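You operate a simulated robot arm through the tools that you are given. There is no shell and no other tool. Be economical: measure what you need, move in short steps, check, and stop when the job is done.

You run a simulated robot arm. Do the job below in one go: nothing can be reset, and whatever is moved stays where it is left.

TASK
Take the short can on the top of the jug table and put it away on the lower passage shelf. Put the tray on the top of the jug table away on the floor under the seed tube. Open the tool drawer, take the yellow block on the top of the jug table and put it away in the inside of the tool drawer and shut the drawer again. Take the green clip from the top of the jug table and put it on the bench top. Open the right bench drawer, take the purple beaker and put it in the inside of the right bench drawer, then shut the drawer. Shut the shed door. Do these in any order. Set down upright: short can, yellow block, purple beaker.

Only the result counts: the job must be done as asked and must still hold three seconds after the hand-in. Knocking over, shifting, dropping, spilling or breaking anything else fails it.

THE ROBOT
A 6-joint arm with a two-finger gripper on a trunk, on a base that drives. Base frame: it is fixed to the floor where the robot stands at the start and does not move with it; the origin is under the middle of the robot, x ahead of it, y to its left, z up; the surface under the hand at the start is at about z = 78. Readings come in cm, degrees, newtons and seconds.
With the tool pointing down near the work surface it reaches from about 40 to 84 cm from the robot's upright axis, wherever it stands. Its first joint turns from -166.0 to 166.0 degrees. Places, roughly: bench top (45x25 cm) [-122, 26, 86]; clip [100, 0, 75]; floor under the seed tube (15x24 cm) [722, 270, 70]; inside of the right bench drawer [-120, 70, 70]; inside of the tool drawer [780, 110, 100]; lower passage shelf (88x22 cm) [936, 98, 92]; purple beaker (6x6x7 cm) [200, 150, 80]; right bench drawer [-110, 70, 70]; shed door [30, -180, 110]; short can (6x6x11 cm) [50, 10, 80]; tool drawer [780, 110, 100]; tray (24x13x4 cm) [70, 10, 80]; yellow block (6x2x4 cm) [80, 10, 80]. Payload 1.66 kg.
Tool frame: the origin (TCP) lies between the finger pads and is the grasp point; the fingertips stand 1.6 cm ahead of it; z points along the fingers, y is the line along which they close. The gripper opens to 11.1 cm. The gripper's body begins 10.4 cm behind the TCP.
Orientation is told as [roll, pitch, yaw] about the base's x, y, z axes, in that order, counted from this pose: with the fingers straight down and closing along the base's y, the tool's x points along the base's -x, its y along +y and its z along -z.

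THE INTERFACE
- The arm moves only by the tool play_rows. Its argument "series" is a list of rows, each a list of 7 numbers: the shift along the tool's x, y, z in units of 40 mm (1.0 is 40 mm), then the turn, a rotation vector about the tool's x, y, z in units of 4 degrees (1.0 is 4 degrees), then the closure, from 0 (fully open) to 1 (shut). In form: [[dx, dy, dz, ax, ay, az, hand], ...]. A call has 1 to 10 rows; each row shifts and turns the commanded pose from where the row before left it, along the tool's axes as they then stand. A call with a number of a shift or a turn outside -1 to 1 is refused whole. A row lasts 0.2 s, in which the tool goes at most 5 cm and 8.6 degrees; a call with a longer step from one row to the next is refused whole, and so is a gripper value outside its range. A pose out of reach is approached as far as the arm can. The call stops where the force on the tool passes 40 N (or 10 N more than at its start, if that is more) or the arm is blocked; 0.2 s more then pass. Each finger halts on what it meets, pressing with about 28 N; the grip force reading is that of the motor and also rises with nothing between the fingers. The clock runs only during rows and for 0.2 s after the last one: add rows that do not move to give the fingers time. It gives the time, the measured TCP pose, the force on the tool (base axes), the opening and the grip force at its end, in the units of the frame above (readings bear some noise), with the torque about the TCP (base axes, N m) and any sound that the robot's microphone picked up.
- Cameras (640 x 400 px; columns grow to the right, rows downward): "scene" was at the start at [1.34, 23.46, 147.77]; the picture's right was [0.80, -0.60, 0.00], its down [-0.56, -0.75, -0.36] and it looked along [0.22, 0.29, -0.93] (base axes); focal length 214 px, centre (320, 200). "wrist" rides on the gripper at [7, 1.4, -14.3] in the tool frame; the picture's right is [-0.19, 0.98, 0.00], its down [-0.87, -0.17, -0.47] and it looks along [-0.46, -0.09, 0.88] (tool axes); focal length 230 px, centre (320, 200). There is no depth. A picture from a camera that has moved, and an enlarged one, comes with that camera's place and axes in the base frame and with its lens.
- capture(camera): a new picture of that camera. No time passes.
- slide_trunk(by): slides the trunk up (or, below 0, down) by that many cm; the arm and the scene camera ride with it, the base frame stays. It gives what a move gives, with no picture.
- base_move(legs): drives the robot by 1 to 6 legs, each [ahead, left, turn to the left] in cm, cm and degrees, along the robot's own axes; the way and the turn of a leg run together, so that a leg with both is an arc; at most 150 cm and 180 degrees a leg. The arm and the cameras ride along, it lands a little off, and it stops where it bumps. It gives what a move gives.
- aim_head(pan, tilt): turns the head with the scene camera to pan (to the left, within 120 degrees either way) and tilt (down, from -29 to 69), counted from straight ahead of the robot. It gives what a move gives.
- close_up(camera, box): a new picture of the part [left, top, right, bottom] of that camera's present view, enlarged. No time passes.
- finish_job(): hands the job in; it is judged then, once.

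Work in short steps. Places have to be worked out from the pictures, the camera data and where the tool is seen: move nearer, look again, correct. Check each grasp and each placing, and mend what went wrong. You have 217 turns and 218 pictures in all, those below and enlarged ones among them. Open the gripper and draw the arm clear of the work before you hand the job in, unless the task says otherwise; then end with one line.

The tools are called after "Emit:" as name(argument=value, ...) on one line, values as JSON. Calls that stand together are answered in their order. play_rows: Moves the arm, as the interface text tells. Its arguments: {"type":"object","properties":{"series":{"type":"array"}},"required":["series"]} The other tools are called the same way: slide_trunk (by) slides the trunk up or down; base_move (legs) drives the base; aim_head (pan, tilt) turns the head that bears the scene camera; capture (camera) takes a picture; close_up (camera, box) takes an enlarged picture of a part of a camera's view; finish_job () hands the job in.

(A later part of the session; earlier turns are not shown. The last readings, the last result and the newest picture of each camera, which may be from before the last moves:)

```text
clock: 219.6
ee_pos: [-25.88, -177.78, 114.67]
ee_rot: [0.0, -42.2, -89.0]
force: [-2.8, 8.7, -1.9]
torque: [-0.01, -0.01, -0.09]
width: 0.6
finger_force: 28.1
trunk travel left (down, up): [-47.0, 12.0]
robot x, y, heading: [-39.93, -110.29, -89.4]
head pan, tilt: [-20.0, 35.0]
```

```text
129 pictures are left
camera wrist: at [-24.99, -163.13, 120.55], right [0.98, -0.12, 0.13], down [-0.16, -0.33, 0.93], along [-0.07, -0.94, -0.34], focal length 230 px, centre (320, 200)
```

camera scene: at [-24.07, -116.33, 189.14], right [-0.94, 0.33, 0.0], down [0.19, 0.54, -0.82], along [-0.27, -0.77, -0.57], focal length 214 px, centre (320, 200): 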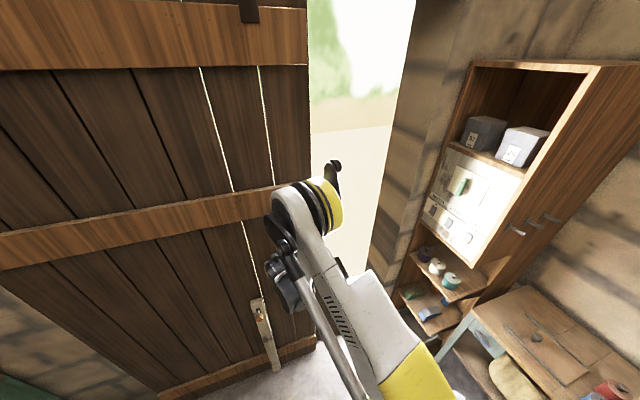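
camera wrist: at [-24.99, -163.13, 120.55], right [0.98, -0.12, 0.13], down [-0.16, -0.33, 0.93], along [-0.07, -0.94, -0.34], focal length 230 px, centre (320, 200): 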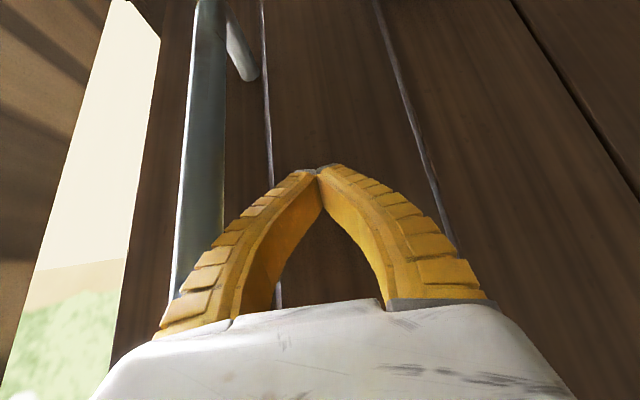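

Arm hits a wrist limit with that tilt. Ease off the door surface, reduce tilt by ~14° and lower slightly, then keep pushing.

Emit:
play_rows(series=[[0.18, 0.1, -0.17, 0, 0, 0, 1], [0, 0, 0, 0, 1, 0, 1], [0, 0, 0, 0, 1, 0, 1], [0, 0, 0, 0, 1, 0, 1], [0, 0, 0, 0, 1, 0, 1]])

Emit:
play_rows(series=[[0, -0.5, 0.3, 0, 0, 0, 1], [0, -0.6, 0.3, 0, 0, 0, 1], [0, -0.6, 0, 0, 0, 0, 1], [0, -0.6, 0, 0, 0, 0, 1], [0, -0.6, 0, 0, 0, 0, 1], [0, -0.6, 0, 0, 0, 0, 1], [0, -0.6, 0, 0, 0, 0, 1]])

Emit:
capture(camera="wrist")

```text
clock: 220.8
ee_pos: [-25.42, -177.54, 115.03]
ee_rot: [-0.1, -26.1, -88.9]
force: [-0.3, -0.1, 0.1]
torque: [0.0, 0.0, -0.02]
width: 0.0
finger_force: 28.9
out of reach, approached as far as the arm can: row 1
trunk travel left (down, up): [-47.0, 12.0]
robot x, y, heading: [-40.05, -110.54, -89.6]
head pan, tilt: [-20.0, 35.0]
```

```text
clock: 221.4
ee_pos: [-29.69, -177.92, 113.22]
ee_rot: [0.2, -25.9, -89.0]
force: [-12.6, 27.1, 5.2]
torque: [-0.01, -0.03, -0.16]
width: 0.6
finger_force: 28.0
trunk travel left (down, up): [-47.0, 12.0]
robot x, y, heading: [-40.16, -110.31, -89.3]
head pan, tilt: [-20.0, 35.0]
stopped in row 2: the force on the tool passed its limit at 61 N (the readings are from after the stop); the commanded pose is now the measured one
```

```text
128 pictures are left
camera wrist: at [-28.59, -165.46, 123.09], right [0.98, -0.15, 0.09], down [-0.16, -0.58, 0.8], along [-0.07, -0.8, -0.59], focal length 230 px, centre (320, 200)
```

wrist: 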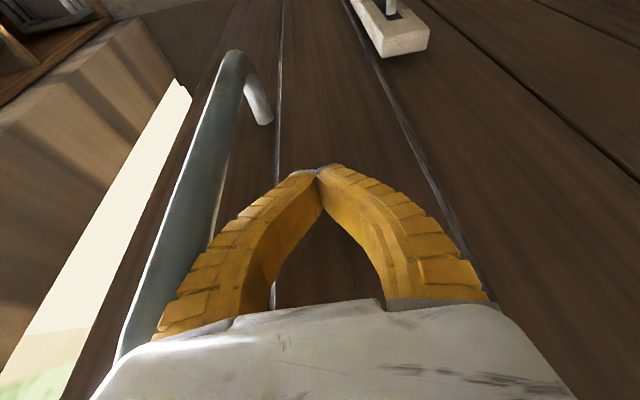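

Fingertips rub on the door; back off 1.5 cm and push again.

Emit:
play_rows(series=[[0.35, 0.05, -0.17, 0, 0, 0, 1], [0, -0.5, 0, 0, 0, 0, 1], [0, -0.6, 0, 0, 0, 0, 1], [0, -0.6, 0, 0, 0, 0, 1], [0, -0.6, 0, 0, 0, 0, 1], [0, -0.6, 0, 0, 0, 0, 1], [0, -0.6, 0, 0, 0, 0, 1], [0, -0.6, 0, 0, 0, 0, 1], [0, -0.6, 0, 0, 0, 0, 1]])

Emit:
capture(camera="wrist")

```text
clock: 223.4
ee_pos: [-47.78, -177.17, 113.11]
ee_rot: [-0.1, -26.1, -88.9]
force: [-0.3, -0.3, -1.2]
torque: [0.01, -0.02, 0.02]
width: 0.02
finger_force: 29.0
trunk travel left (down, up): [-47.0, 12.0]
robot x, y, heading: [-40.03, -110.27, -89.4]
head pan, tilt: [-20.0, 35.0]
```

```text
127 pictures are left
camera wrist: at [-46.74, -164.73, 122.87], right [0.98, -0.15, 0.08], down [-0.16, -0.57, 0.8], along [-0.07, -0.81, -0.59], focal length 230 px, centre (320, 200)
```

wrist: 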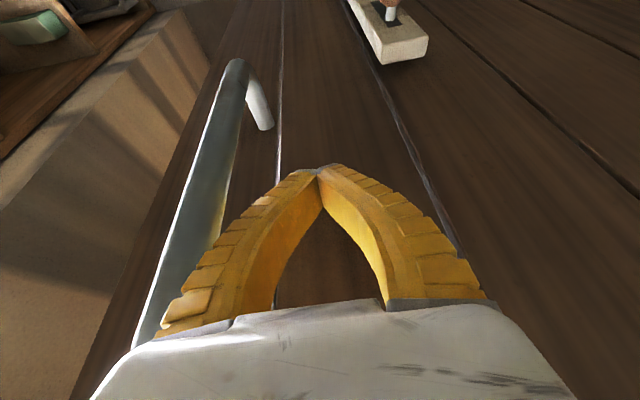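

Pushing well. Continue.

Emit:
play_rows(series=[[0, -0.5, 0, 0, 0, 0, 1], [0, -0.6, 0, 0, 0, 0, 1], [0, -0.6, 0, 0, 0, 0, 1], [0, -0.6, 0, 0, 0, 0, 1], [0, -0.6, 0, 0, 0, 0, 1], [0, -0.6, 0, 0, 0, 0, 1], [0, -0.6, 0, 0, 0, 0, 1]])

Emit:
capture(camera="wrist")

Emit:
aim_head(pan=-20, tilt=20)

Emit:
capture(camera="scene")

```text
clock: 225.0
ee_pos: [-64.07, -177.53, 113.13]
ee_rot: [0.0, -26.2, -88.8]
force: [-0.1, -0.3, -0.5]
torque: [0.0, -0.02, 0.03]
width: 0.01
finger_force: 29.0
trunk travel left (down, up): [-47.0, 12.0]
robot x, y, heading: [-40.14, -110.0, -89.4]
head pan, tilt: [-20.0, 35.0]
```

```text
126 pictures are left
camera wrist: at [-63.09, -165.04, 122.88], right [0.99, -0.15, 0.08], down [-0.16, -0.57, 0.8], along [-0.07, -0.81, -0.59], focal length 230 px, centre (320, 200)
```

wrist: 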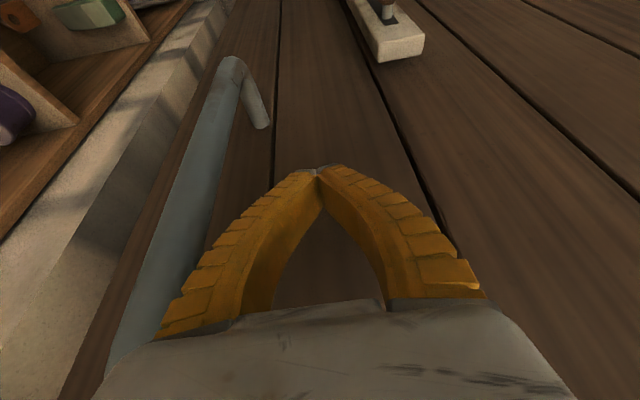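

```text
clock: 225.7
ee_pos: [-63.99, -177.49, 113.12]
ee_rot: [0.0, -26.0, -88.7]
force: [0.5, 0.8, -0.5]
torque: [0.01, 0.04, -0.01]
width: 0.02
finger_force: 28.4
trunk travel left (down, up): [-47.0, 12.0]
robot x, y, heading: [-40.06, -110.08, -89.4]
head pan, tilt: [-20.0, 20.0]
```

```text
125 pictures are left
camera scene: at [-24.15, -116.89, 191.52], right [-0.94, 0.33, 0.0], down [0.11, 0.32, -0.94], along [-0.31, -0.89, -0.34], focal length 214 px, centre (320, 200)
```

scene: 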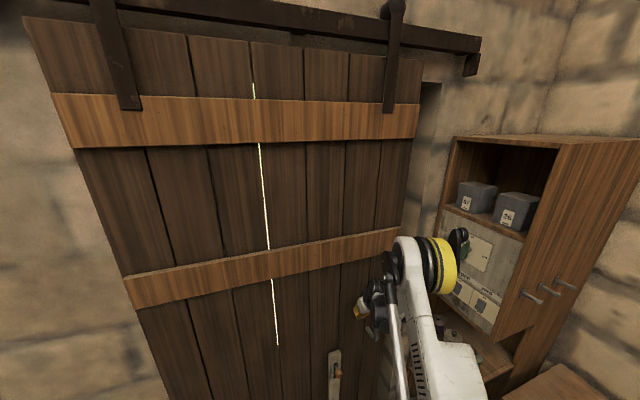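

Nearly shut; continue pushing till it stops.

Emit:
play_rows(series=[[0, -0.5, 0, 0, 0, 0, 1], [0, -0.5, 0, 0, 0, 0, 1], [0, -0.5, 0, 0, 0, 0, 1], [0, -0.5, 0, 0, 0, 0, 1], [0, -0.5, 0, 0, 0, 0, 1], [0, -0.5, 0, 0, 0, 0, 1]])

Emit:
capture(camera="scene")

Emit:
capture(camera="wrist")

```text
clock: 227.1
ee_pos: [-76.4, -177.88, 113.17]
ee_rot: [0.0, -26.1, -88.8]
force: [-1.9, 0.9, -0.6]
torque: [-0.15, -0.12, 0.1]
width: 0.0
finger_force: 27.8
trunk travel left (down, up): [-47.0, 12.0]
robot x, y, heading: [-39.87, -110.21, -89.5]
head pan, tilt: [-20.0, 20.0]
```

```text
124 pictures are left
camera scene: at [-24.41, -116.98, 191.54], right [-0.94, 0.33, 0.0], down [0.12, 0.32, -0.94], along [-0.31, -0.89, -0.34], focal length 214 px, centre (320, 200)
```

scene: 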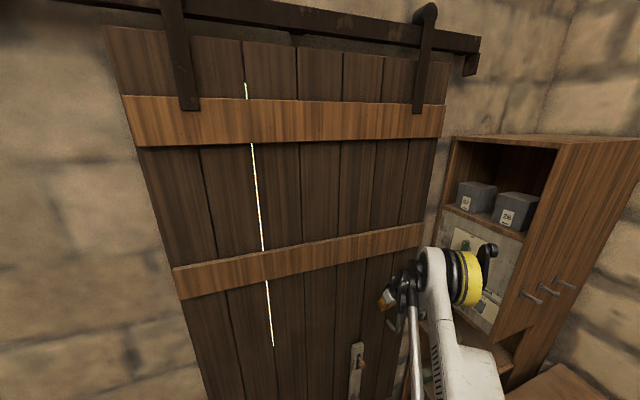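

```text
123 pictures are left
camera wrist: at [-75.31, -165.32, 122.88], right [0.99, -0.15, 0.08], down [-0.16, -0.57, 0.8], along [-0.07, -0.8, -0.59], focal length 230 px, centre (320, 200)
```

wrist: 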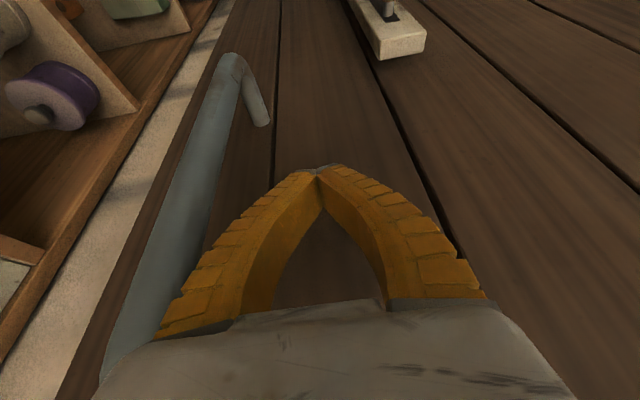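

Continue to the end stop.

Emit:
play_rows(series=[[0.1, -0.4, 0, 0, 0, 0, 1], [0, -0.4, 0, 0, 0, 0, 1], [0, -0.4, 0, 0, 0, 0, 1], [0, -0.4, 0, 0, 0, 0, 1], [0, -0.4, 0, 0, 0, 0, 1]])

Emit:
capture(camera="scene")

Emit:
capture(camera="wrist")

```text
clock: 228.3
ee_pos: [-84.12, -177.63, 113.01]
ee_rot: [0.0, -26.0, -88.8]
force: [-0.4, -0.1, 0.1]
torque: [0.0, -0.07, 0.02]
width: 0.0
finger_force: 28.4
trunk travel left (down, up): [-47.0, 12.0]
robot x, y, heading: [-39.56, -110.15, -89.3]
head pan, tilt: [-20.0, 20.0]
```

```text
122 pictures are left
camera scene: at [-24.31, -116.92, 191.53], right [-0.94, 0.33, 0.0], down [0.11, 0.32, -0.94], along [-0.31, -0.89, -0.34], focal length 214 px, centre (320, 200)
```

scene: 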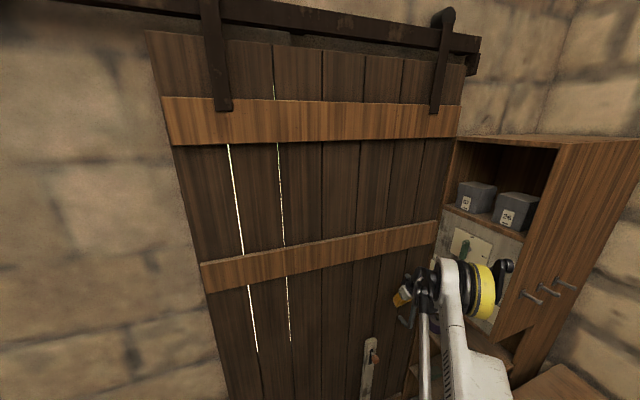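

```text
121 pictures are left
camera wrist: at [-83.09, -165.07, 122.73], right [0.99, -0.15, 0.08], down [-0.15, -0.57, 0.8], along [-0.07, -0.81, -0.59], focal length 230 px, centre (320, 200)
```

wrist: 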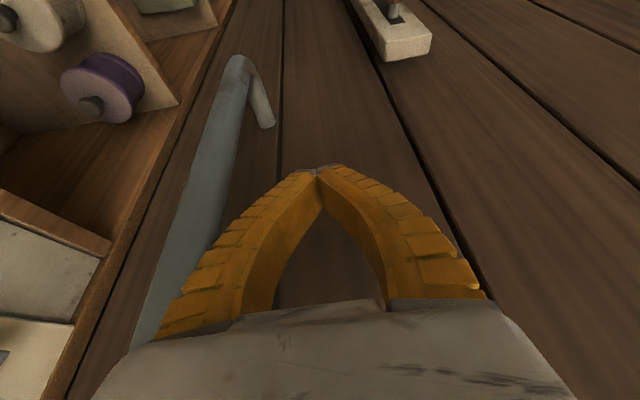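

Still free. Push in smaller steps, watching force.

Emit:
play_rows(series=[[0, -0.3, 0, 0, 0, 0, 1], [0, -0.3, 0, 0, 0, 0, 1], [0, -0.3, 0, 0, 0, 0, 1], [0, -0.2, 0, 0, 0, 0, 1]])

Emit:
capture(camera="scene")

Emit:
capture(camera="wrist")

```text
clock: 228.8
ee_pos: [-84.25, -177.32, 113.16]
ee_rot: [0.2, -25.9, -88.4]
force: [23.8, 13.3, 2.3]
torque: [-1.02, 2.17, -1.4]
width: 0.0
finger_force: 28.6
trunk travel left (down, up): [-47.0, 12.0]
robot x, y, heading: [-39.81, -110.57, -89.2]
head pan, tilt: [-20.0, 20.0]
stopped in row 2: the force on the tool passed its limit at 48 N (the readings are from after the stop); the commanded pose is now the measured one
```

```text
120 pictures are left
camera scene: at [-23.6, -116.39, 191.51], right [-0.94, 0.33, 0.0], down [0.11, 0.32, -0.94], along [-0.31, -0.89, -0.34], focal length 214 px, centre (320, 200)
```

scene: 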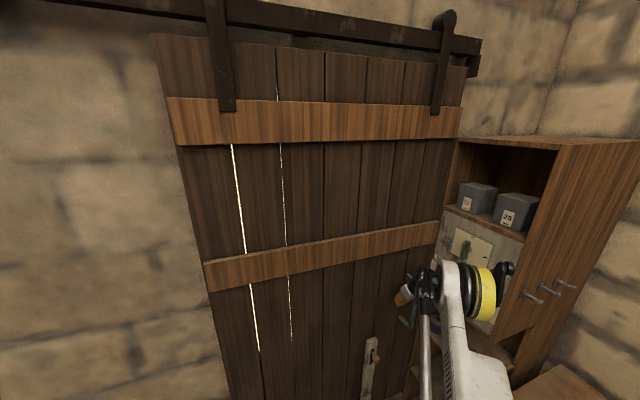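

```text
119 pictures are left
camera wrist: at [-83.43, -164.99, 122.96], right [0.99, -0.14, 0.09], down [-0.15, -0.58, 0.8], along [-0.06, -0.8, -0.59], focal length 230 px, centre (320, 200)
```

wrist: 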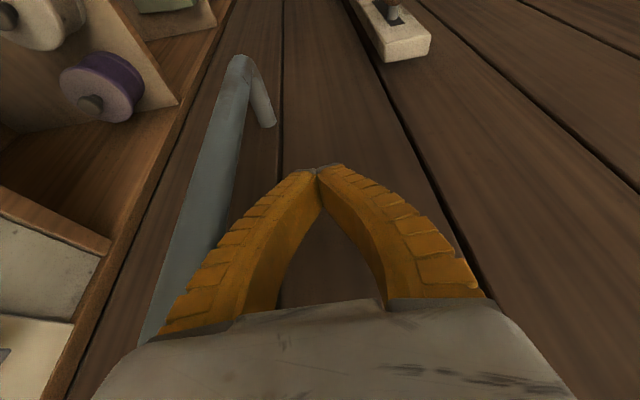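

The door's edge meets the rail-end stop: shut. Withdraw and bring the hand upright.

Emit:
play_rows(series=[[0, 0.6, 0, 0, 0, 0, 1], [0.9, 0, -0.44, 0, 0, 0, 1], [0.9, 0, -0.44, 0, 0, 0, 1], [0.9, 0, -0.44, 0, 0, 0, 1], [0, 0, 0, 0, 1, 0, 0.5], [0, 0, 0, 0, 1, 0, 0.5], [0, 0, 0, 0, 1, 0, 0.5], [0, 0, 0, 0, 1, 0, 0.5], [0, 0, 0, 0, 1, 0, 0.5], [0, 0, 0, 0, 1, 0, 0.5]])

Emit:
base_move(legs=[[-30, 0, 0]])

Emit:
capture(camera="scene")

```text
clock: 231.0
ee_pos: [-82.73, -165.63, 112.89]
ee_rot: [0.2, -1.8, -88.4]
force: [0.4, 0.2, 0.3]
torque: [0.03, -0.02, 0.01]
width: 5.75
finger_force: 1.4
trunk travel left (down, up): [-47.0, 12.0]
robot x, y, heading: [-40.1, -110.2, -89.4]
head pan, tilt: [-20.0, 20.0]
```

```text
clock: 233.1
ee_pos: [-83.09, -135.62, 112.96]
ee_rot: [0.4, -1.9, -88.3]
force: [-0.1, 0.7, 0.0]
torque: [0.0, -0.01, 0.03]
width: 5.77
finger_force: 1.4
trunk travel left (down, up): [-47.0, 12.0]
robot x, y, heading: [-40.72, -80.14, -89.1]
head pan, tilt: [-20.0, 20.0]
```

```text
118 pictures are left
camera scene: at [-24.47, -86.75, 191.52], right [-0.94, 0.33, 0.0], down [0.11, 0.32, -0.94], along [-0.31, -0.89, -0.34], focal length 214 px, centre (320, 200)
```

scene: 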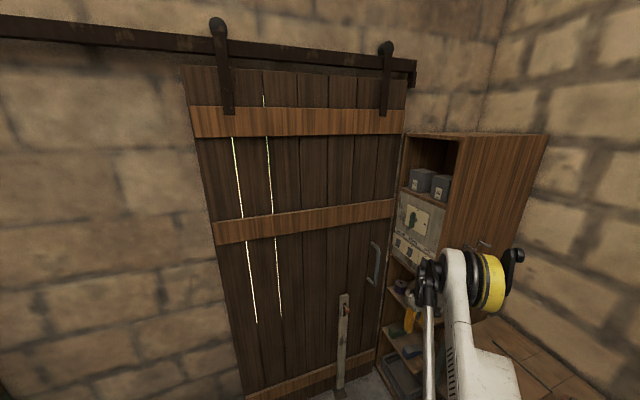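

Check the gap between door and stop.

Emit:
close_up(camera="scene", box=[340, 30, 440, 110])

Emit:
close_up(camera="scene", box=[290, 270, 420, 400])

```text
5.00 times, centred on (390, 70) of scene
camera zoom: at [-24.47, -86.75, 191.52], right [-0.94, 0.33, 0.0], down [0.11, 0.32, -0.94], along [-0.31, -0.89, -0.34], focal length 1072 px, centre (-30, 850)
```

zoom: 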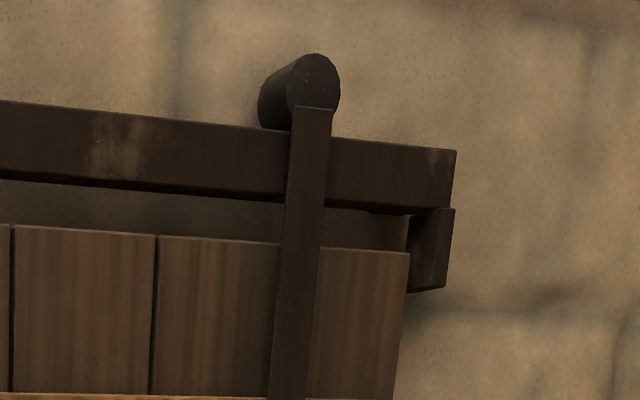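

```text
3.08 times, centred on (355, 335) of scene
camera zoom: at [-24.47, -86.75, 191.52], right [-0.94, 0.33, 0.0], down [0.11, 0.32, -0.94], along [-0.31, -0.89, -0.34], focal length 660 px, centre (212, -215)
```

zoom: 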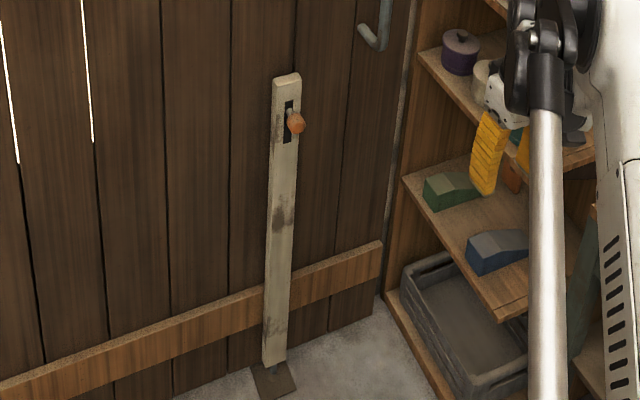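

Door is shut against its stop. Now to the table for the short can: drive to the table's passage side with the hand already offset toward the can.

Emit:
base_move(legs=[[-80, 35, 0], [-80, 0, 0], [0, 93, -0.9], [9, 0, 0]])

Emit:
slide_trunk(by=-17)

Emit:
capture(camera="wrist")

Emit:
aim_head(pan=-20, tilt=55)

Emit:
capture(camera="scene")

```text
clock: 246.7
ee_pos: [42.33, 15.68, 113.1]
ee_rot: [0.3, -1.8, -88.9]
force: [-0.3, 0.0, 1.0]
torque: [0.03, 0.02, 0.02]
width: 5.75
finger_force: 1.6
trunk travel left (down, up): [-47.0, 12.0]
robot x, y, heading: [85.11, 70.64, -89.7]
head pan, tilt: [-20.0, 20.0]
```

```text
clock: 248.6
ee_pos: [42.32, 15.72, 95.85]
ee_rot: [0.3, -2.0, -88.9]
force: [-0.5, 0.9, 0.1]
torque: [-0.02, -0.02, -0.04]
width: 5.74
finger_force: 1.6
trunk travel left (down, up): [-30.0, 29.0]
robot x, y, heading: [85.66, 70.5, -89.7]
head pan, tilt: [-20.0, 20.0]
```

```text
115 pictures are left
camera wrist: at [43.35, 23.06, 110.02], right [0.99, -0.17, 0.01], down [-0.15, -0.85, 0.5], along [-0.08, -0.49, -0.87], focal length 230 px, centre (320, 200)
```

wrist: 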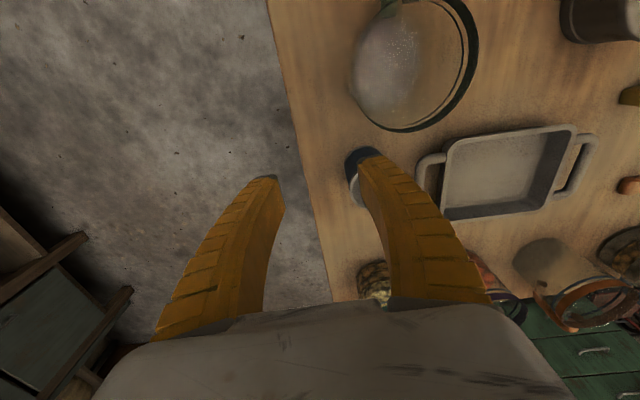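

```text
clock: 249.6
ee_pos: [42.34, 15.71, 95.87]
ee_rot: [0.3, -2.0, -88.7]
force: [-1.2, 0.5, -0.2]
torque: [0.02, -0.02, 0.03]
width: 5.75
finger_force: 1.6
trunk travel left (down, up): [-30.0, 29.0]
robot x, y, heading: [85.68, 70.71, -89.6]
head pan, tilt: [-20.0, 55.0]
```

```text
114 pictures are left
camera scene: at [102.02, 65.94, 169.32], right [-0.94, 0.34, 0.0], down [0.28, 0.77, -0.57], along [-0.19, -0.54, -0.82], focal length 214 px, centre (320, 200)
```

scene: 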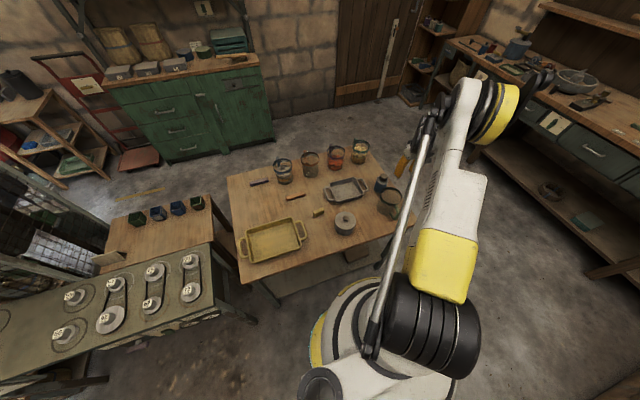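

The can hides behind the right finger; the jug and tray handle are close, so I'll close diagonally. Raise a bit and turn the hand ~45°.

Emit:
play_rows(series=[[0, 0, -1, 0, 0.48, 0, 0], [0, 0, -0.5, 0, 0, 1, 0], [0, 0, 0, 0, 0, 1, 0], [0, 0, 0, 0, 0, 1, 0], [0, 0, 0, 0, 0, 1, 0], [0, 0, 0, 0, 0, 1, 0], [0, 0, 0, 0, 0, 1, 0], [0, 0, 0, 0, 0, 1, 0], [0, 0, 0, 0, 0, 1, 0], [0, 0, 0, 0, 0, 1, 0]])

Emit:
play_rows(series=[[0, 0, 0, 0, 0, 1, 0], [0, 0, 0, 0, 0, 1, 0]])

Emit:
capture(camera="wrist")

```text
clock: 251.8
ee_pos: [42.22, 15.75, 102.03]
ee_rot: [0.2, 0.3, -125.0]
force: [-0.3, -0.3, 0.0]
torque: [0.0, 0.02, 0.03]
width: 11.09
finger_force: 0.0
trunk travel left (down, up): [-30.0, 29.0]
robot x, y, heading: [85.71, 70.51, -89.7]
head pan, tilt: [-20.0, 55.0]
```

```text
clock: 252.4
ee_pos: [42.28, 15.84, 101.93]
ee_rot: [0.1, 0.2, -133.0]
force: [0.6, -0.6, -0.8]
torque: [-0.05, 0.0, -0.02]
width: 11.07
finger_force: 0.0
trunk travel left (down, up): [-30.0, 29.0]
robot x, y, heading: [85.73, 70.73, -89.8]
head pan, tilt: [-20.0, 55.0]
```

```text
113 pictures are left
camera wrist: at [47.83, 19.9, 116.27], right [0.59, -0.81, 0.0], down [-0.71, -0.52, 0.47], along [-0.38, -0.28, -0.88], focal length 230 px, centre (320, 200)
```

wrist: 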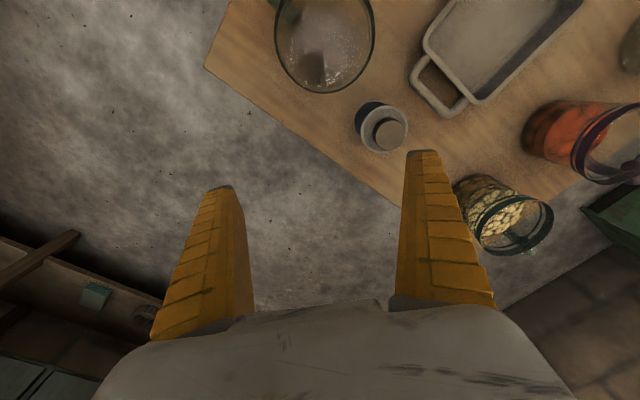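

Can centre ≈ (48,10). Move over it with the opening narrowed to ~8.5 cm and descend partway.

Emit:
play_rows(series=[[-0.04, 1, 0, 0, 0, 0, 0.24], [-0.05, 1.0, 0, 0, 0, 0, 0.24], [0, 0.03, 1, 0, 0, 0, 0.24], [0, 0, 1, 0, 0, 0, 0.24]])

Emit:
capture(camera="wrist")

```text
clock: 253.4
ee_pos: [47.99, 9.98, 93.86]
ee_rot: [0.1, 0.2, -132.8]
force: [-0.1, 0.7, -0.6]
torque: [0.0, -0.01, 0.02]
width: 8.54
finger_force: 0.8
trunk travel left (down, up): [-30.0, 29.0]
robot x, y, heading: [85.29, 70.77, -89.7]
head pan, tilt: [-20.0, 55.0]
```

```text
112 pictures are left
camera wrist: at [53.62, 14.05, 108.2], right [0.59, -0.81, 0.0], down [-0.71, -0.52, 0.47], along [-0.38, -0.28, -0.88], focal length 230 px, centre (320, 200)
```

wrist: 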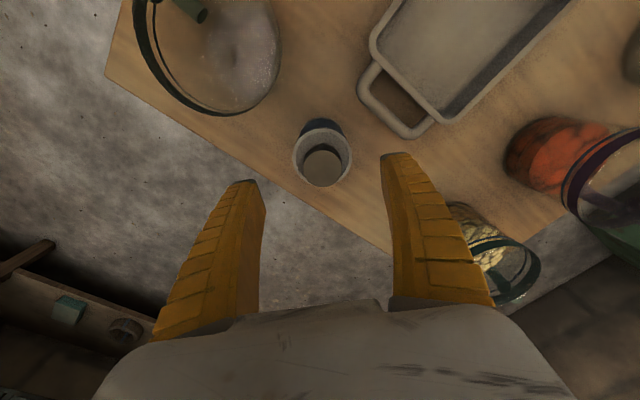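

Centred. Descend to z≈83.5 and grip.

Emit:
play_rows(series=[[0, 0, 1, 0, 0, 0, 0.24], [0, 0, 1, 0, 0, 0, 0.24], [0, 0, 0.55, 0, 0, 0, 0.24], [0, 0, 0, 0, 0, 0, 1], [0, 0, 0, 0, 0, 0, 1], [0, 0, 0, 0, 0, 0, 1]])

Emit:
capture(camera="wrist")

```text
clock: 254.8
ee_pos: [48.13, 10.18, 83.87]
ee_rot: [0.2, 0.2, -132.8]
force: [-0.8, 0.1, 0.6]
torque: [0.02, -0.02, -0.04]
width: 5.39
finger_force: 28.0
trunk travel left (down, up): [-30.0, 29.0]
robot x, y, heading: [85.56, 70.55, -89.6]
head pan, tilt: [-20.0, 55.0]
```

```text
111 pictures are left
camera wrist: at [53.67, 14.28, 98.09], right [0.59, -0.81, 0.0], down [-0.71, -0.52, 0.47], along [-0.38, -0.28, -0.88], focal length 230 px, centre (320, 200)
```

wrist: 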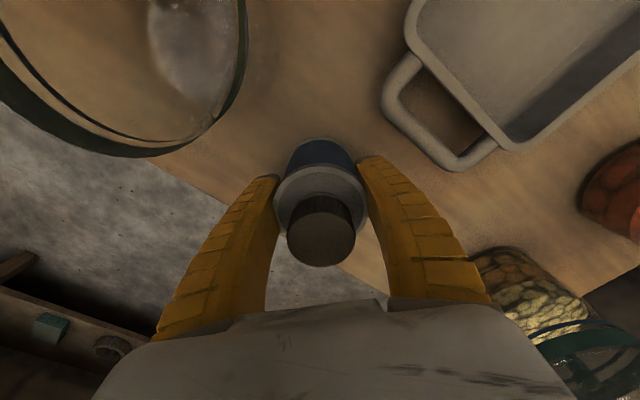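

Can is gripped. Lift straight up, then retract.

Emit:
play_rows(series=[[0, 0, -0.5, 0, 0, 0, 1], [0, 0, -1, 0, 0, 0, 1], [0, 0, -1, 0, 0, 0, 1], [0, 0, -1, 0, 0, 0, 1], [0, 0, -1, 0, 0, 0, 1], [0, 0, -1, 0, 0, 0, 1], [0, 0, -1, 0, 0, 0, 1], [0, 0, -1, 0, 0, 0, 1]])

Emit:
play_rows(series=[[0.94, 0.19, 0, 0, 0, 0, 1], [0.94, 0.19, 0, 0, 0, 0, 1], [0.94, 0.19, 0, 0, 0, 0, 1], [0.94, 0.19, 0, 0, 0, 0, 1], [0.94, 0.19, 0, 0, 0, 0, 1], [0.94, 0.19, 0, 0, 0, 0, 1], [0.94, 0.19, 0, 0, 0, 0, 1]])

Emit:
base_move(legs=[[-7, 0, 0], [0, 0, 90]])

Emit:
aim_head(pan=0, tilt=20)

Emit:
capture(camera="scene")

```text
clock: 256.6
ee_pos: [47.99, 9.95, 113.85]
ee_rot: [0.1, 0.2, -132.8]
force: [0.2, -0.6, -0.9]
torque: [0.0, 0.01, -0.01]
width: 5.37
finger_force: 28.5
trunk travel left (down, up): [-30.0, 29.0]
robot x, y, heading: [85.19, 70.85, -89.8]
head pan, tilt: [-20.0, 55.0]
```

```text
clock: 258.2
ee_pos: [69.89, 25.64, 113.97]
ee_rot: [0.2, 0.2, -132.8]
force: [0.7, -0.1, -0.5]
torque: [-0.02, 0.03, 0.01]
width: 5.39
finger_force: 28.6
trunk travel left (down, up): [-30.0, 29.0]
robot x, y, heading: [85.28, 70.64, -89.9]
head pan, tilt: [-20.0, 55.0]
```

```text
clock: 263.1
ee_pos: [130.61, 62.27, 113.77]
ee_rot: [0.2, 0.2, -42.2]
force: [0.3, -0.1, -1.0]
torque: [-0.01, -0.02, 0.01]
width: 5.35
finger_force: 28.1
trunk travel left (down, up): [-30.0, 29.0]
robot x, y, heading: [85.2, 77.74, 1.1]
head pan, tilt: [-20.0, 55.0]
```

```text
clock: 264.1
ee_pos: [130.65, 62.3, 113.83]
ee_rot: [0.3, 0.2, -42.2]
force: [-0.5, -0.4, 0.1]
torque: [0.03, 0.04, 0.0]
width: 5.36
finger_force: 27.8
trunk travel left (down, up): [-30.0, 29.0]
robot x, y, heading: [85.18, 77.75, 1.0]
head pan, tilt: [0.0, 20.0]
```

```text
110 pictures are left
camera scene: at [92.43, 96.69, 174.51], right [0.02, -1.0, 0.0], down [-0.34, -0.01, -0.94], along [0.94, 0.02, -0.34], focal length 214 px, centre (320, 200)
```

scene: 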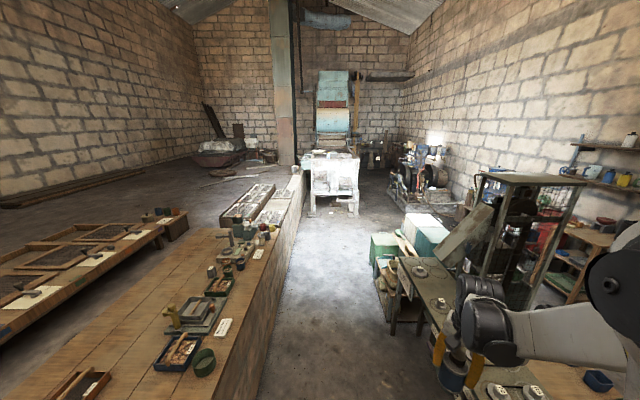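

Passage runs y≈37–137. Drive down its middle about 300 cm and look again.

Emit:
base_move(legs=[[0, 8, -1], [150, 0, 0], [150, 0, 0]])

Emit:
capture(camera="scene")

Emit:
close_up(camera="scene", box=[240, 60, 460, 220])

```text
clock: 279.2
ee_pos: [429.36, 73.89, 113.82]
ee_rot: [0.1, 0.2, -42.1]
force: [0.6, -0.6, -1.5]
torque: [0.02, -0.02, 0.0]
width: 5.34
finger_force: 28.4
trunk travel left (down, up): [-30.0, 29.0]
robot x, y, heading: [384.27, 89.06, 1.2]
head pan, tilt: [0.0, 20.0]
```

```text
109 pictures are left
camera scene: at [391.15, 108.23, 174.52], right [0.02, -1.0, 0.0], down [-0.34, -0.01, -0.94], along [0.94, 0.02, -0.34], focal length 214 px, centre (320, 200)
```

scene: 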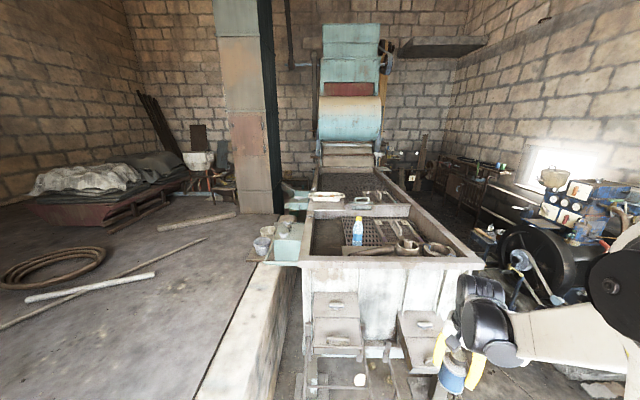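

```text
2.50 times, centred on (350, 140) of scene
camera zoom: at [391.15, 108.23, 174.52], right [0.02, -1.0, 0.0], down [-0.34, -0.01, -0.94], along [0.94, 0.02, -0.34], focal length 536 px, centre (245, 350)
```

zoom: 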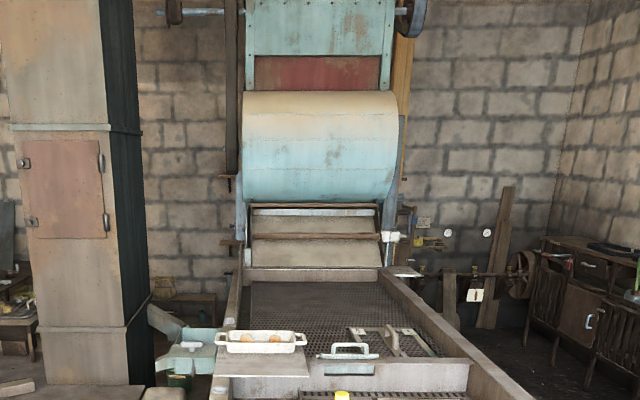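

The white machine blocks the passage ahead; look to the right and left for a route.

Emit:
aim_head(pan=-45, tilt=30)

Emit:
capture(camera="scene")

Emit:
aim_head(pan=-15, tilt=35)

Emit:
capture(camera="scene")

Emit:
slide_trunk(by=29)

Emit:
aim_head(pan=0, tilt=20)

Emit:
capture(camera="scene")

```text
clock: 280.3
ee_pos: [429.45, 73.82, 113.89]
ee_rot: [0.2, 0.2, -42.1]
force: [-0.6, -0.2, -1.0]
torque: [-0.02, -0.01, -0.03]
width: 5.36
finger_force: 28.2
trunk travel left (down, up): [-30.0, 29.0]
robot x, y, heading: [384.36, 89.22, 1.2]
head pan, tilt: [-45.0, 30.0]
```

```text
107 pictures are left
camera scene: at [388.33, 101.78, 172.92], right [-0.69, -0.72, 0.0], down [-0.36, 0.35, -0.87], along [0.62, -0.6, -0.5], focal length 214 px, centre (320, 200)
```

scene: 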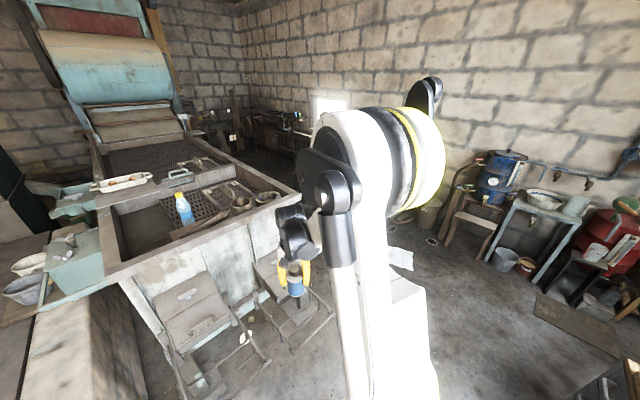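

```text
clock: 281.2
ee_pos: [429.38, 73.95, 113.77]
ee_rot: [0.2, 0.2, -42.1]
force: [0.2, 0.3, -1.7]
torque: [-0.03, 0.01, 0.0]
width: 5.33
finger_force: 28.5
trunk travel left (down, up): [-30.0, 29.0]
robot x, y, heading: [384.13, 89.14, 0.9]
head pan, tilt: [-15.0, 35.0]
```

```text
106 pictures are left
camera scene: at [390.35, 105.92, 172.14], right [-0.24, -0.97, 0.0], down [-0.56, 0.14, -0.82], along [0.8, -0.2, -0.57], focal length 214 px, centre (320, 200)
```

scene: 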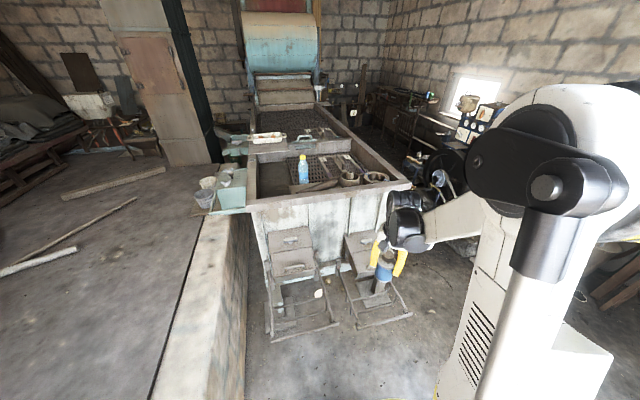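

```text
clock: 284.1
ee_pos: [429.38, 73.92, 142.81]
ee_rot: [0.2, 0.3, -42.1]
force: [0.0, 0.0, -2.5]
torque: [0.02, -0.02, 0.01]
width: 5.34
finger_force: 28.3
trunk travel left (down, up): [-59.0, 0.0]
robot x, y, heading: [384.16, 88.8, 1.2]
head pan, tilt: [-15.0, 35.0]
```

```text
clock: 284.9
ee_pos: [429.5, 73.88, 142.85]
ee_rot: [0.2, 0.2, -42.1]
force: [-1.0, 0.2, -1.5]
torque: [0.04, 0.02, 0.01]
width: 5.36
finger_force: 28.3
trunk travel left (down, up): [-59.0, 0.0]
robot x, y, heading: [384.36, 88.94, 1.1]
head pan, tilt: [0.0, 20.0]
```

```text
105 pictures are left
camera scene: at [391.13, 108.21, 203.51], right [0.02, -1.0, 0.0], down [-0.34, -0.01, -0.94], along [0.94, 0.02, -0.34], focal length 214 px, centre (320, 200)
```

scene: 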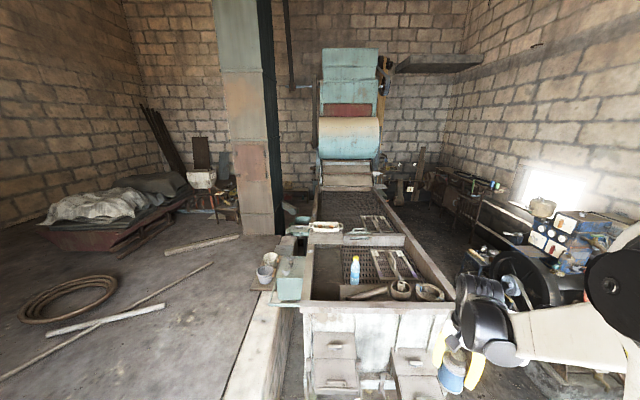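

The route must go right of the machine (its right edge y≈5, engine near y≈-100). Move right and look along that corridor.

Emit:
base_move(legs=[[0, -118, -1]])

Emit:
aim_head(pan=0, tilt=20)

Emit:
capture(camera="scene")

Emit:
aim_head(pan=0, tilt=50)

Emit:
capture(camera="scene")

```text
clock: 291.0
ee_pos: [430.7, -45.73, 142.7]
ee_rot: [0.3, 0.2, -42.8]
force: [0.4, 0.5, -1.9]
torque: [-0.05, 0.08, 0.0]
width: 5.33
finger_force: 27.9
trunk travel left (down, up): [-59.0, 0.0]
robot x, y, heading: [385.71, -30.27, -0.1]
head pan, tilt: [0.0, 20.0]
```

```text
clock: 291.6
ee_pos: [430.82, -45.76, 142.86]
ee_rot: [0.2, 0.2, -42.8]
force: [-0.7, 0.0, -0.9]
torque: [-0.01, -0.03, -0.01]
width: 5.34
finger_force: 28.1
trunk travel left (down, up): [-59.0, 0.0]
robot x, y, heading: [385.79, -30.17, 0.4]
head pan, tilt: [0.0, 20.0]
```

```text
104 pictures are left
camera scene: at [392.89, -10.97, 203.52], right [0.01, -1.0, 0.0], down [-0.34, 0.0, -0.94], along [0.94, 0.01, -0.34], focal length 214 px, centre (320, 200)
```

scene: 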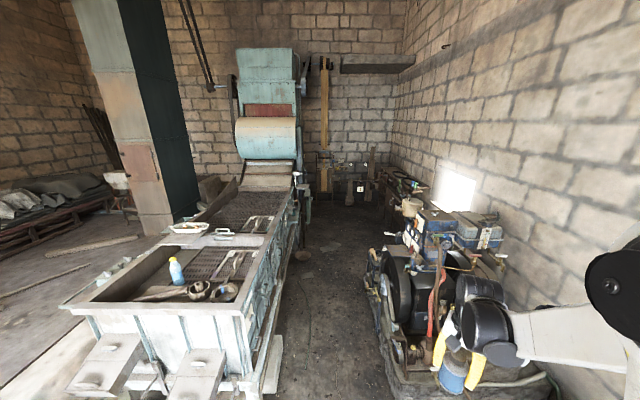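

```text
clock: 292.5
ee_pos: [430.84, -45.79, 142.77]
ee_rot: [0.2, 0.2, -42.9]
force: [0.1, -0.1, -2.0]
torque: [0.01, 0.03, 0.04]
width: 5.31
finger_force: 28.1
trunk travel left (down, up): [-59.0, 0.0]
robot x, y, heading: [386.02, -29.89, 0.6]
head pan, tilt: [0.0, 50.0]
```

```text
103 pictures are left
camera scene: at [391.27, -10.95, 198.97], right [0.01, -1.0, 0.0], down [-0.77, -0.01, -0.64], along [0.64, 0.0, -0.77], focal length 214 px, centre (320, 200)
```

scene: 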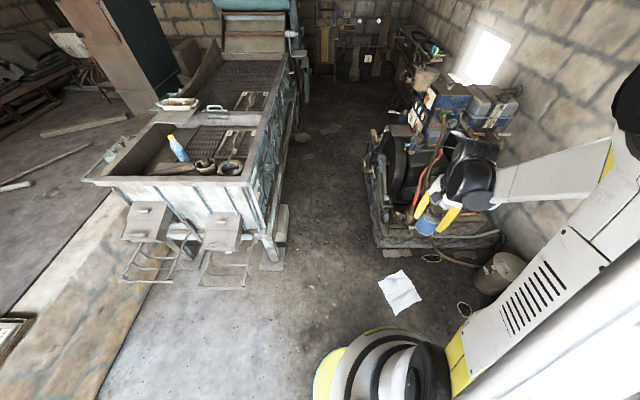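

Corridor y≈-70…+25. Drive along y≈-24 to x≈660 and look.

Emit:
base_move(legs=[[140, 6, -0.4], [135, 0, 0]])

Emit:
aim_head(pan=10, tilt=30)

Emit:
capture(camera="scene")

Emit:
aim_head(pan=55, tilt=30)

Emit:
capture(camera="scene")

```text
clock: 305.9
ee_pos: [705.83, -40.13, 142.9]
ee_rot: [0.2, 0.2, -42.9]
force: [0.2, 0.2, -0.8]
torque: [0.0, 0.01, -0.05]
width: 5.34
finger_force: 28.3
trunk travel left (down, up): [-59.0, 0.0]
robot x, y, heading: [660.75, -24.38, 0.4]
head pan, tilt: [0.0, 50.0]
```

```text
clock: 306.7
ee_pos: [705.79, -40.07, 142.89]
ee_rot: [0.2, 0.2, -43.1]
force: [-0.6, 1.0, -2.7]
torque: [0.01, 0.01, -0.04]
width: 5.33
finger_force: 28.1
trunk travel left (down, up): [-59.0, 0.0]
robot x, y, heading: [660.73, -24.19, -0.0]
head pan, tilt: [10.0, 30.0]
```

```text
102 pictures are left
camera scene: at [667.7, -3.69, 201.91], right [0.18, -0.98, 0.0], down [-0.49, -0.09, -0.87], along [0.85, 0.15, -0.5], focal length 214 px, centre (320, 200)
```

scene: 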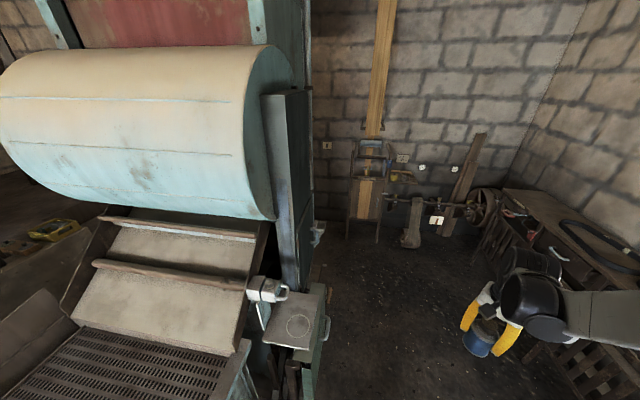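

```text
clock: 307.8
ee_pos: [705.92, -40.15, 142.81]
ee_rot: [0.2, 0.3, -43.0]
force: [0.3, -0.5, -1.1]
torque: [-0.01, 0.02, -0.01]
width: 5.32
finger_force: 28.4
trunk travel left (down, up): [-59.0, 0.0]
robot x, y, heading: [660.58, -24.36, 0.3]
head pan, tilt: [55.0, 30.0]
```

```text
101 pictures are left
camera scene: at [663.98, 2.14, 201.91], right [0.82, -0.57, 0.0], down [-0.29, -0.41, -0.87], along [0.49, 0.71, -0.5], focal length 214 px, centre (320, 200)
```

scene: 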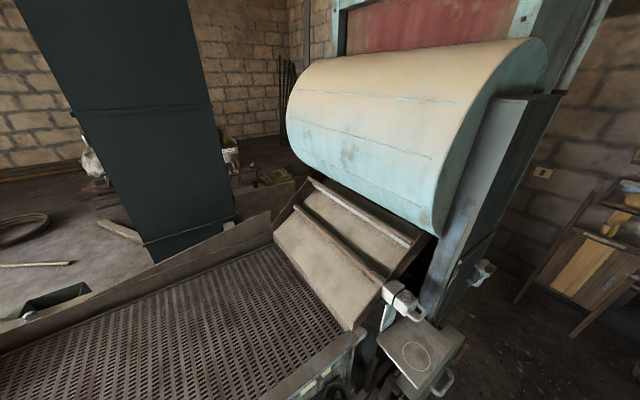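

Beyond the machine there's open floor. Proceed to x≈825, keeping right a little, and look left.

Emit:
base_move(legs=[[60, -9, 0], [105, 0, 0]])

Emit:
aim_head(pan=50, tilt=35)

Emit:
capture(camera="scene")

Emit:
aim_head(pan=100, tilt=35)

Emit:
capture(camera="scene")

```text
clock: 316.2
ee_pos: [870.57, -49.99, 142.84]
ee_rot: [0.1, 0.3, -43.5]
force: [-0.9, 0.4, -1.3]
torque: [-0.02, 0.01, 0.03]
width: 5.35
finger_force: 28.1
trunk travel left (down, up): [-59.0, 0.0]
robot x, y, heading: [825.71, -33.39, -0.6]
head pan, tilt: [55.0, 30.0]
```

```text
clock: 316.9
ee_pos: [870.61, -49.72, 142.72]
ee_rot: [0.1, 0.2, -43.6]
force: [0.4, 0.2, -1.1]
torque: [0.0, 0.03, 0.02]
width: 5.34
finger_force: 28.4
trunk travel left (down, up): [-59.0, 0.0]
robot x, y, heading: [825.88, -33.56, -0.4]
head pan, tilt: [50.0, 35.0]
```

```text
100 pictures are left
camera scene: at [829.63, -7.73, 201.14], right [0.76, -0.65, 0.0], down [-0.37, -0.44, -0.82], along [0.53, 0.62, -0.57], focal length 214 px, centre (320, 200)
```

scene: 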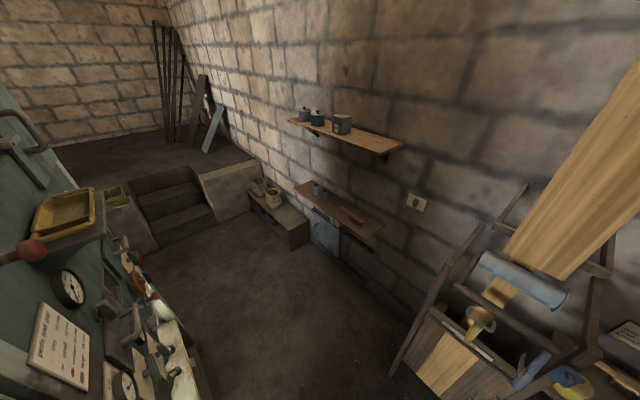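

```text
clock: 318.1
ee_pos: [870.62, -49.93, 142.86]
ee_rot: [0.1, 0.2, -43.5]
force: [-0.4, -0.4, -0.9]
torque: [0.0, 0.02, -0.01]
width: 5.34
finger_force: 28.0
trunk travel left (down, up): [-59.0, 0.0]
robot x, y, heading: [825.84, -33.59, -0.5]
head pan, tilt: [100.0, 35.0]
```

```text
99 pictures are left
camera scene: at [822.43, -5.74, 201.14], right [0.99, 0.16, 0.0], down [0.09, -0.57, -0.82], along [-0.14, 0.81, -0.57], focal length 214 px, centre (320, 200)
```

scene: 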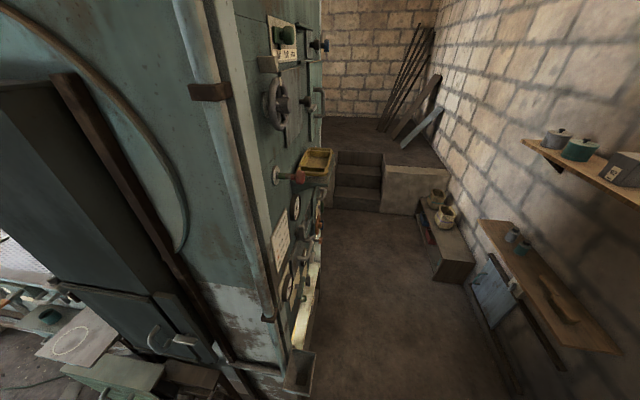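

I see the lower shelf (z≈92, y 50–145) on the far wall, with small items near y≈124 and ≈76; free around y≈100. Drive into the passage, skirting the wooden stand and machine corner.

Emit:
base_move(legs=[[13, 0, 0.5], [0, 60, 0], [20, 72, 0]])

Emit:
slide_trunk(by=-30)

Emit:
aim_head(pan=0, tilt=45)

Emit:
capture(camera="scene")

Emit:
aim_head(pan=120, tilt=35)

Emit:
capture(camera="scene")

```text
clock: 326.0
ee_pos: [903.41, 82.0, 142.85]
ee_rot: [0.1, 0.2, -43.2]
force: [-0.1, -0.1, -1.6]
torque: [0.01, 0.0, 0.01]
width: 5.33
finger_force: 27.8
trunk travel left (down, up): [-59.0, 0.0]
robot x, y, heading: [859.08, 98.28, 0.1]
head pan, tilt: [100.0, 35.0]
```

```text
clock: 329.0
ee_pos: [903.59, 81.99, 112.85]
ee_rot: [0.1, 0.2, -43.2]
force: [0.4, 0.1, -0.2]
torque: [0.02, 0.0, -0.01]
width: 5.29
finger_force: 27.8
trunk travel left (down, up): [-29.0, 30.0]
robot x, y, heading: [858.32, 98.23, -0.1]
head pan, tilt: [100.0, 35.0]
```

```text
clock: 330.8
ee_pos: [903.61, 82.11, 112.84]
ee_rot: [0.1, 0.2, -43.1]
force: [0.5, -0.9, -0.3]
torque: [0.02, 0.01, 0.02]
width: 5.35
finger_force: 28.0
trunk travel left (down, up): [-29.0, 30.0]
robot x, y, heading: [858.62, 97.51, -0.0]
head pan, tilt: [0.0, 45.0]
```

```text
98 pictures are left
camera scene: at [864.71, 117.11, 169.65], right [0.0, -1.0, 0.0], down [-0.71, 0.0, -0.71], along [0.71, 0.0, -0.71], focal length 214 px, centre (320, 200)
```

scene: 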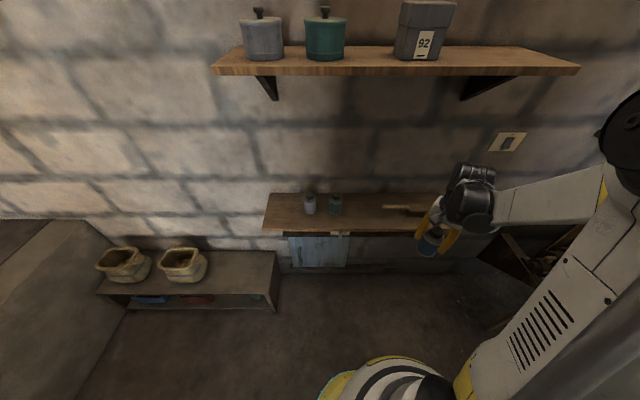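

```text
clock: 332.8
ee_pos: [903.46, 82.03, 112.92]
ee_rot: [0.1, 0.2, -43.2]
force: [-0.2, 0.0, -1.5]
torque: [0.0, 0.0, 0.03]
width: 5.32
finger_force: 28.2
trunk travel left (down, up): [-29.0, 30.0]
robot x, y, heading: [858.85, 98.01, -0.2]
head pan, tilt: [120.0, 35.0]
```

```text
97 pictures are left
camera scene: at [852.18, 124.74, 171.14], right [0.87, 0.5, 0.0], down [0.29, -0.5, -0.82], along [-0.41, 0.71, -0.57], focal length 214 px, centre (320, 200)
```

scene: 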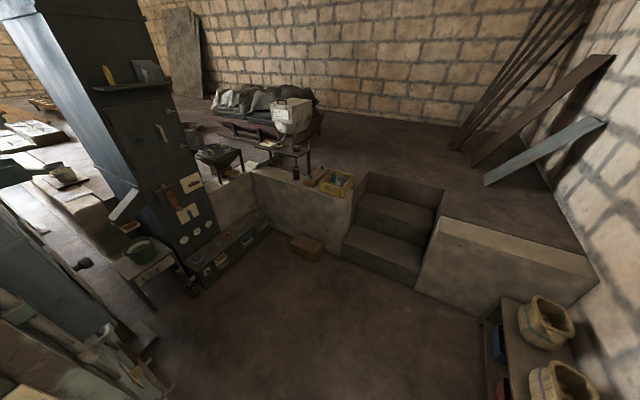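

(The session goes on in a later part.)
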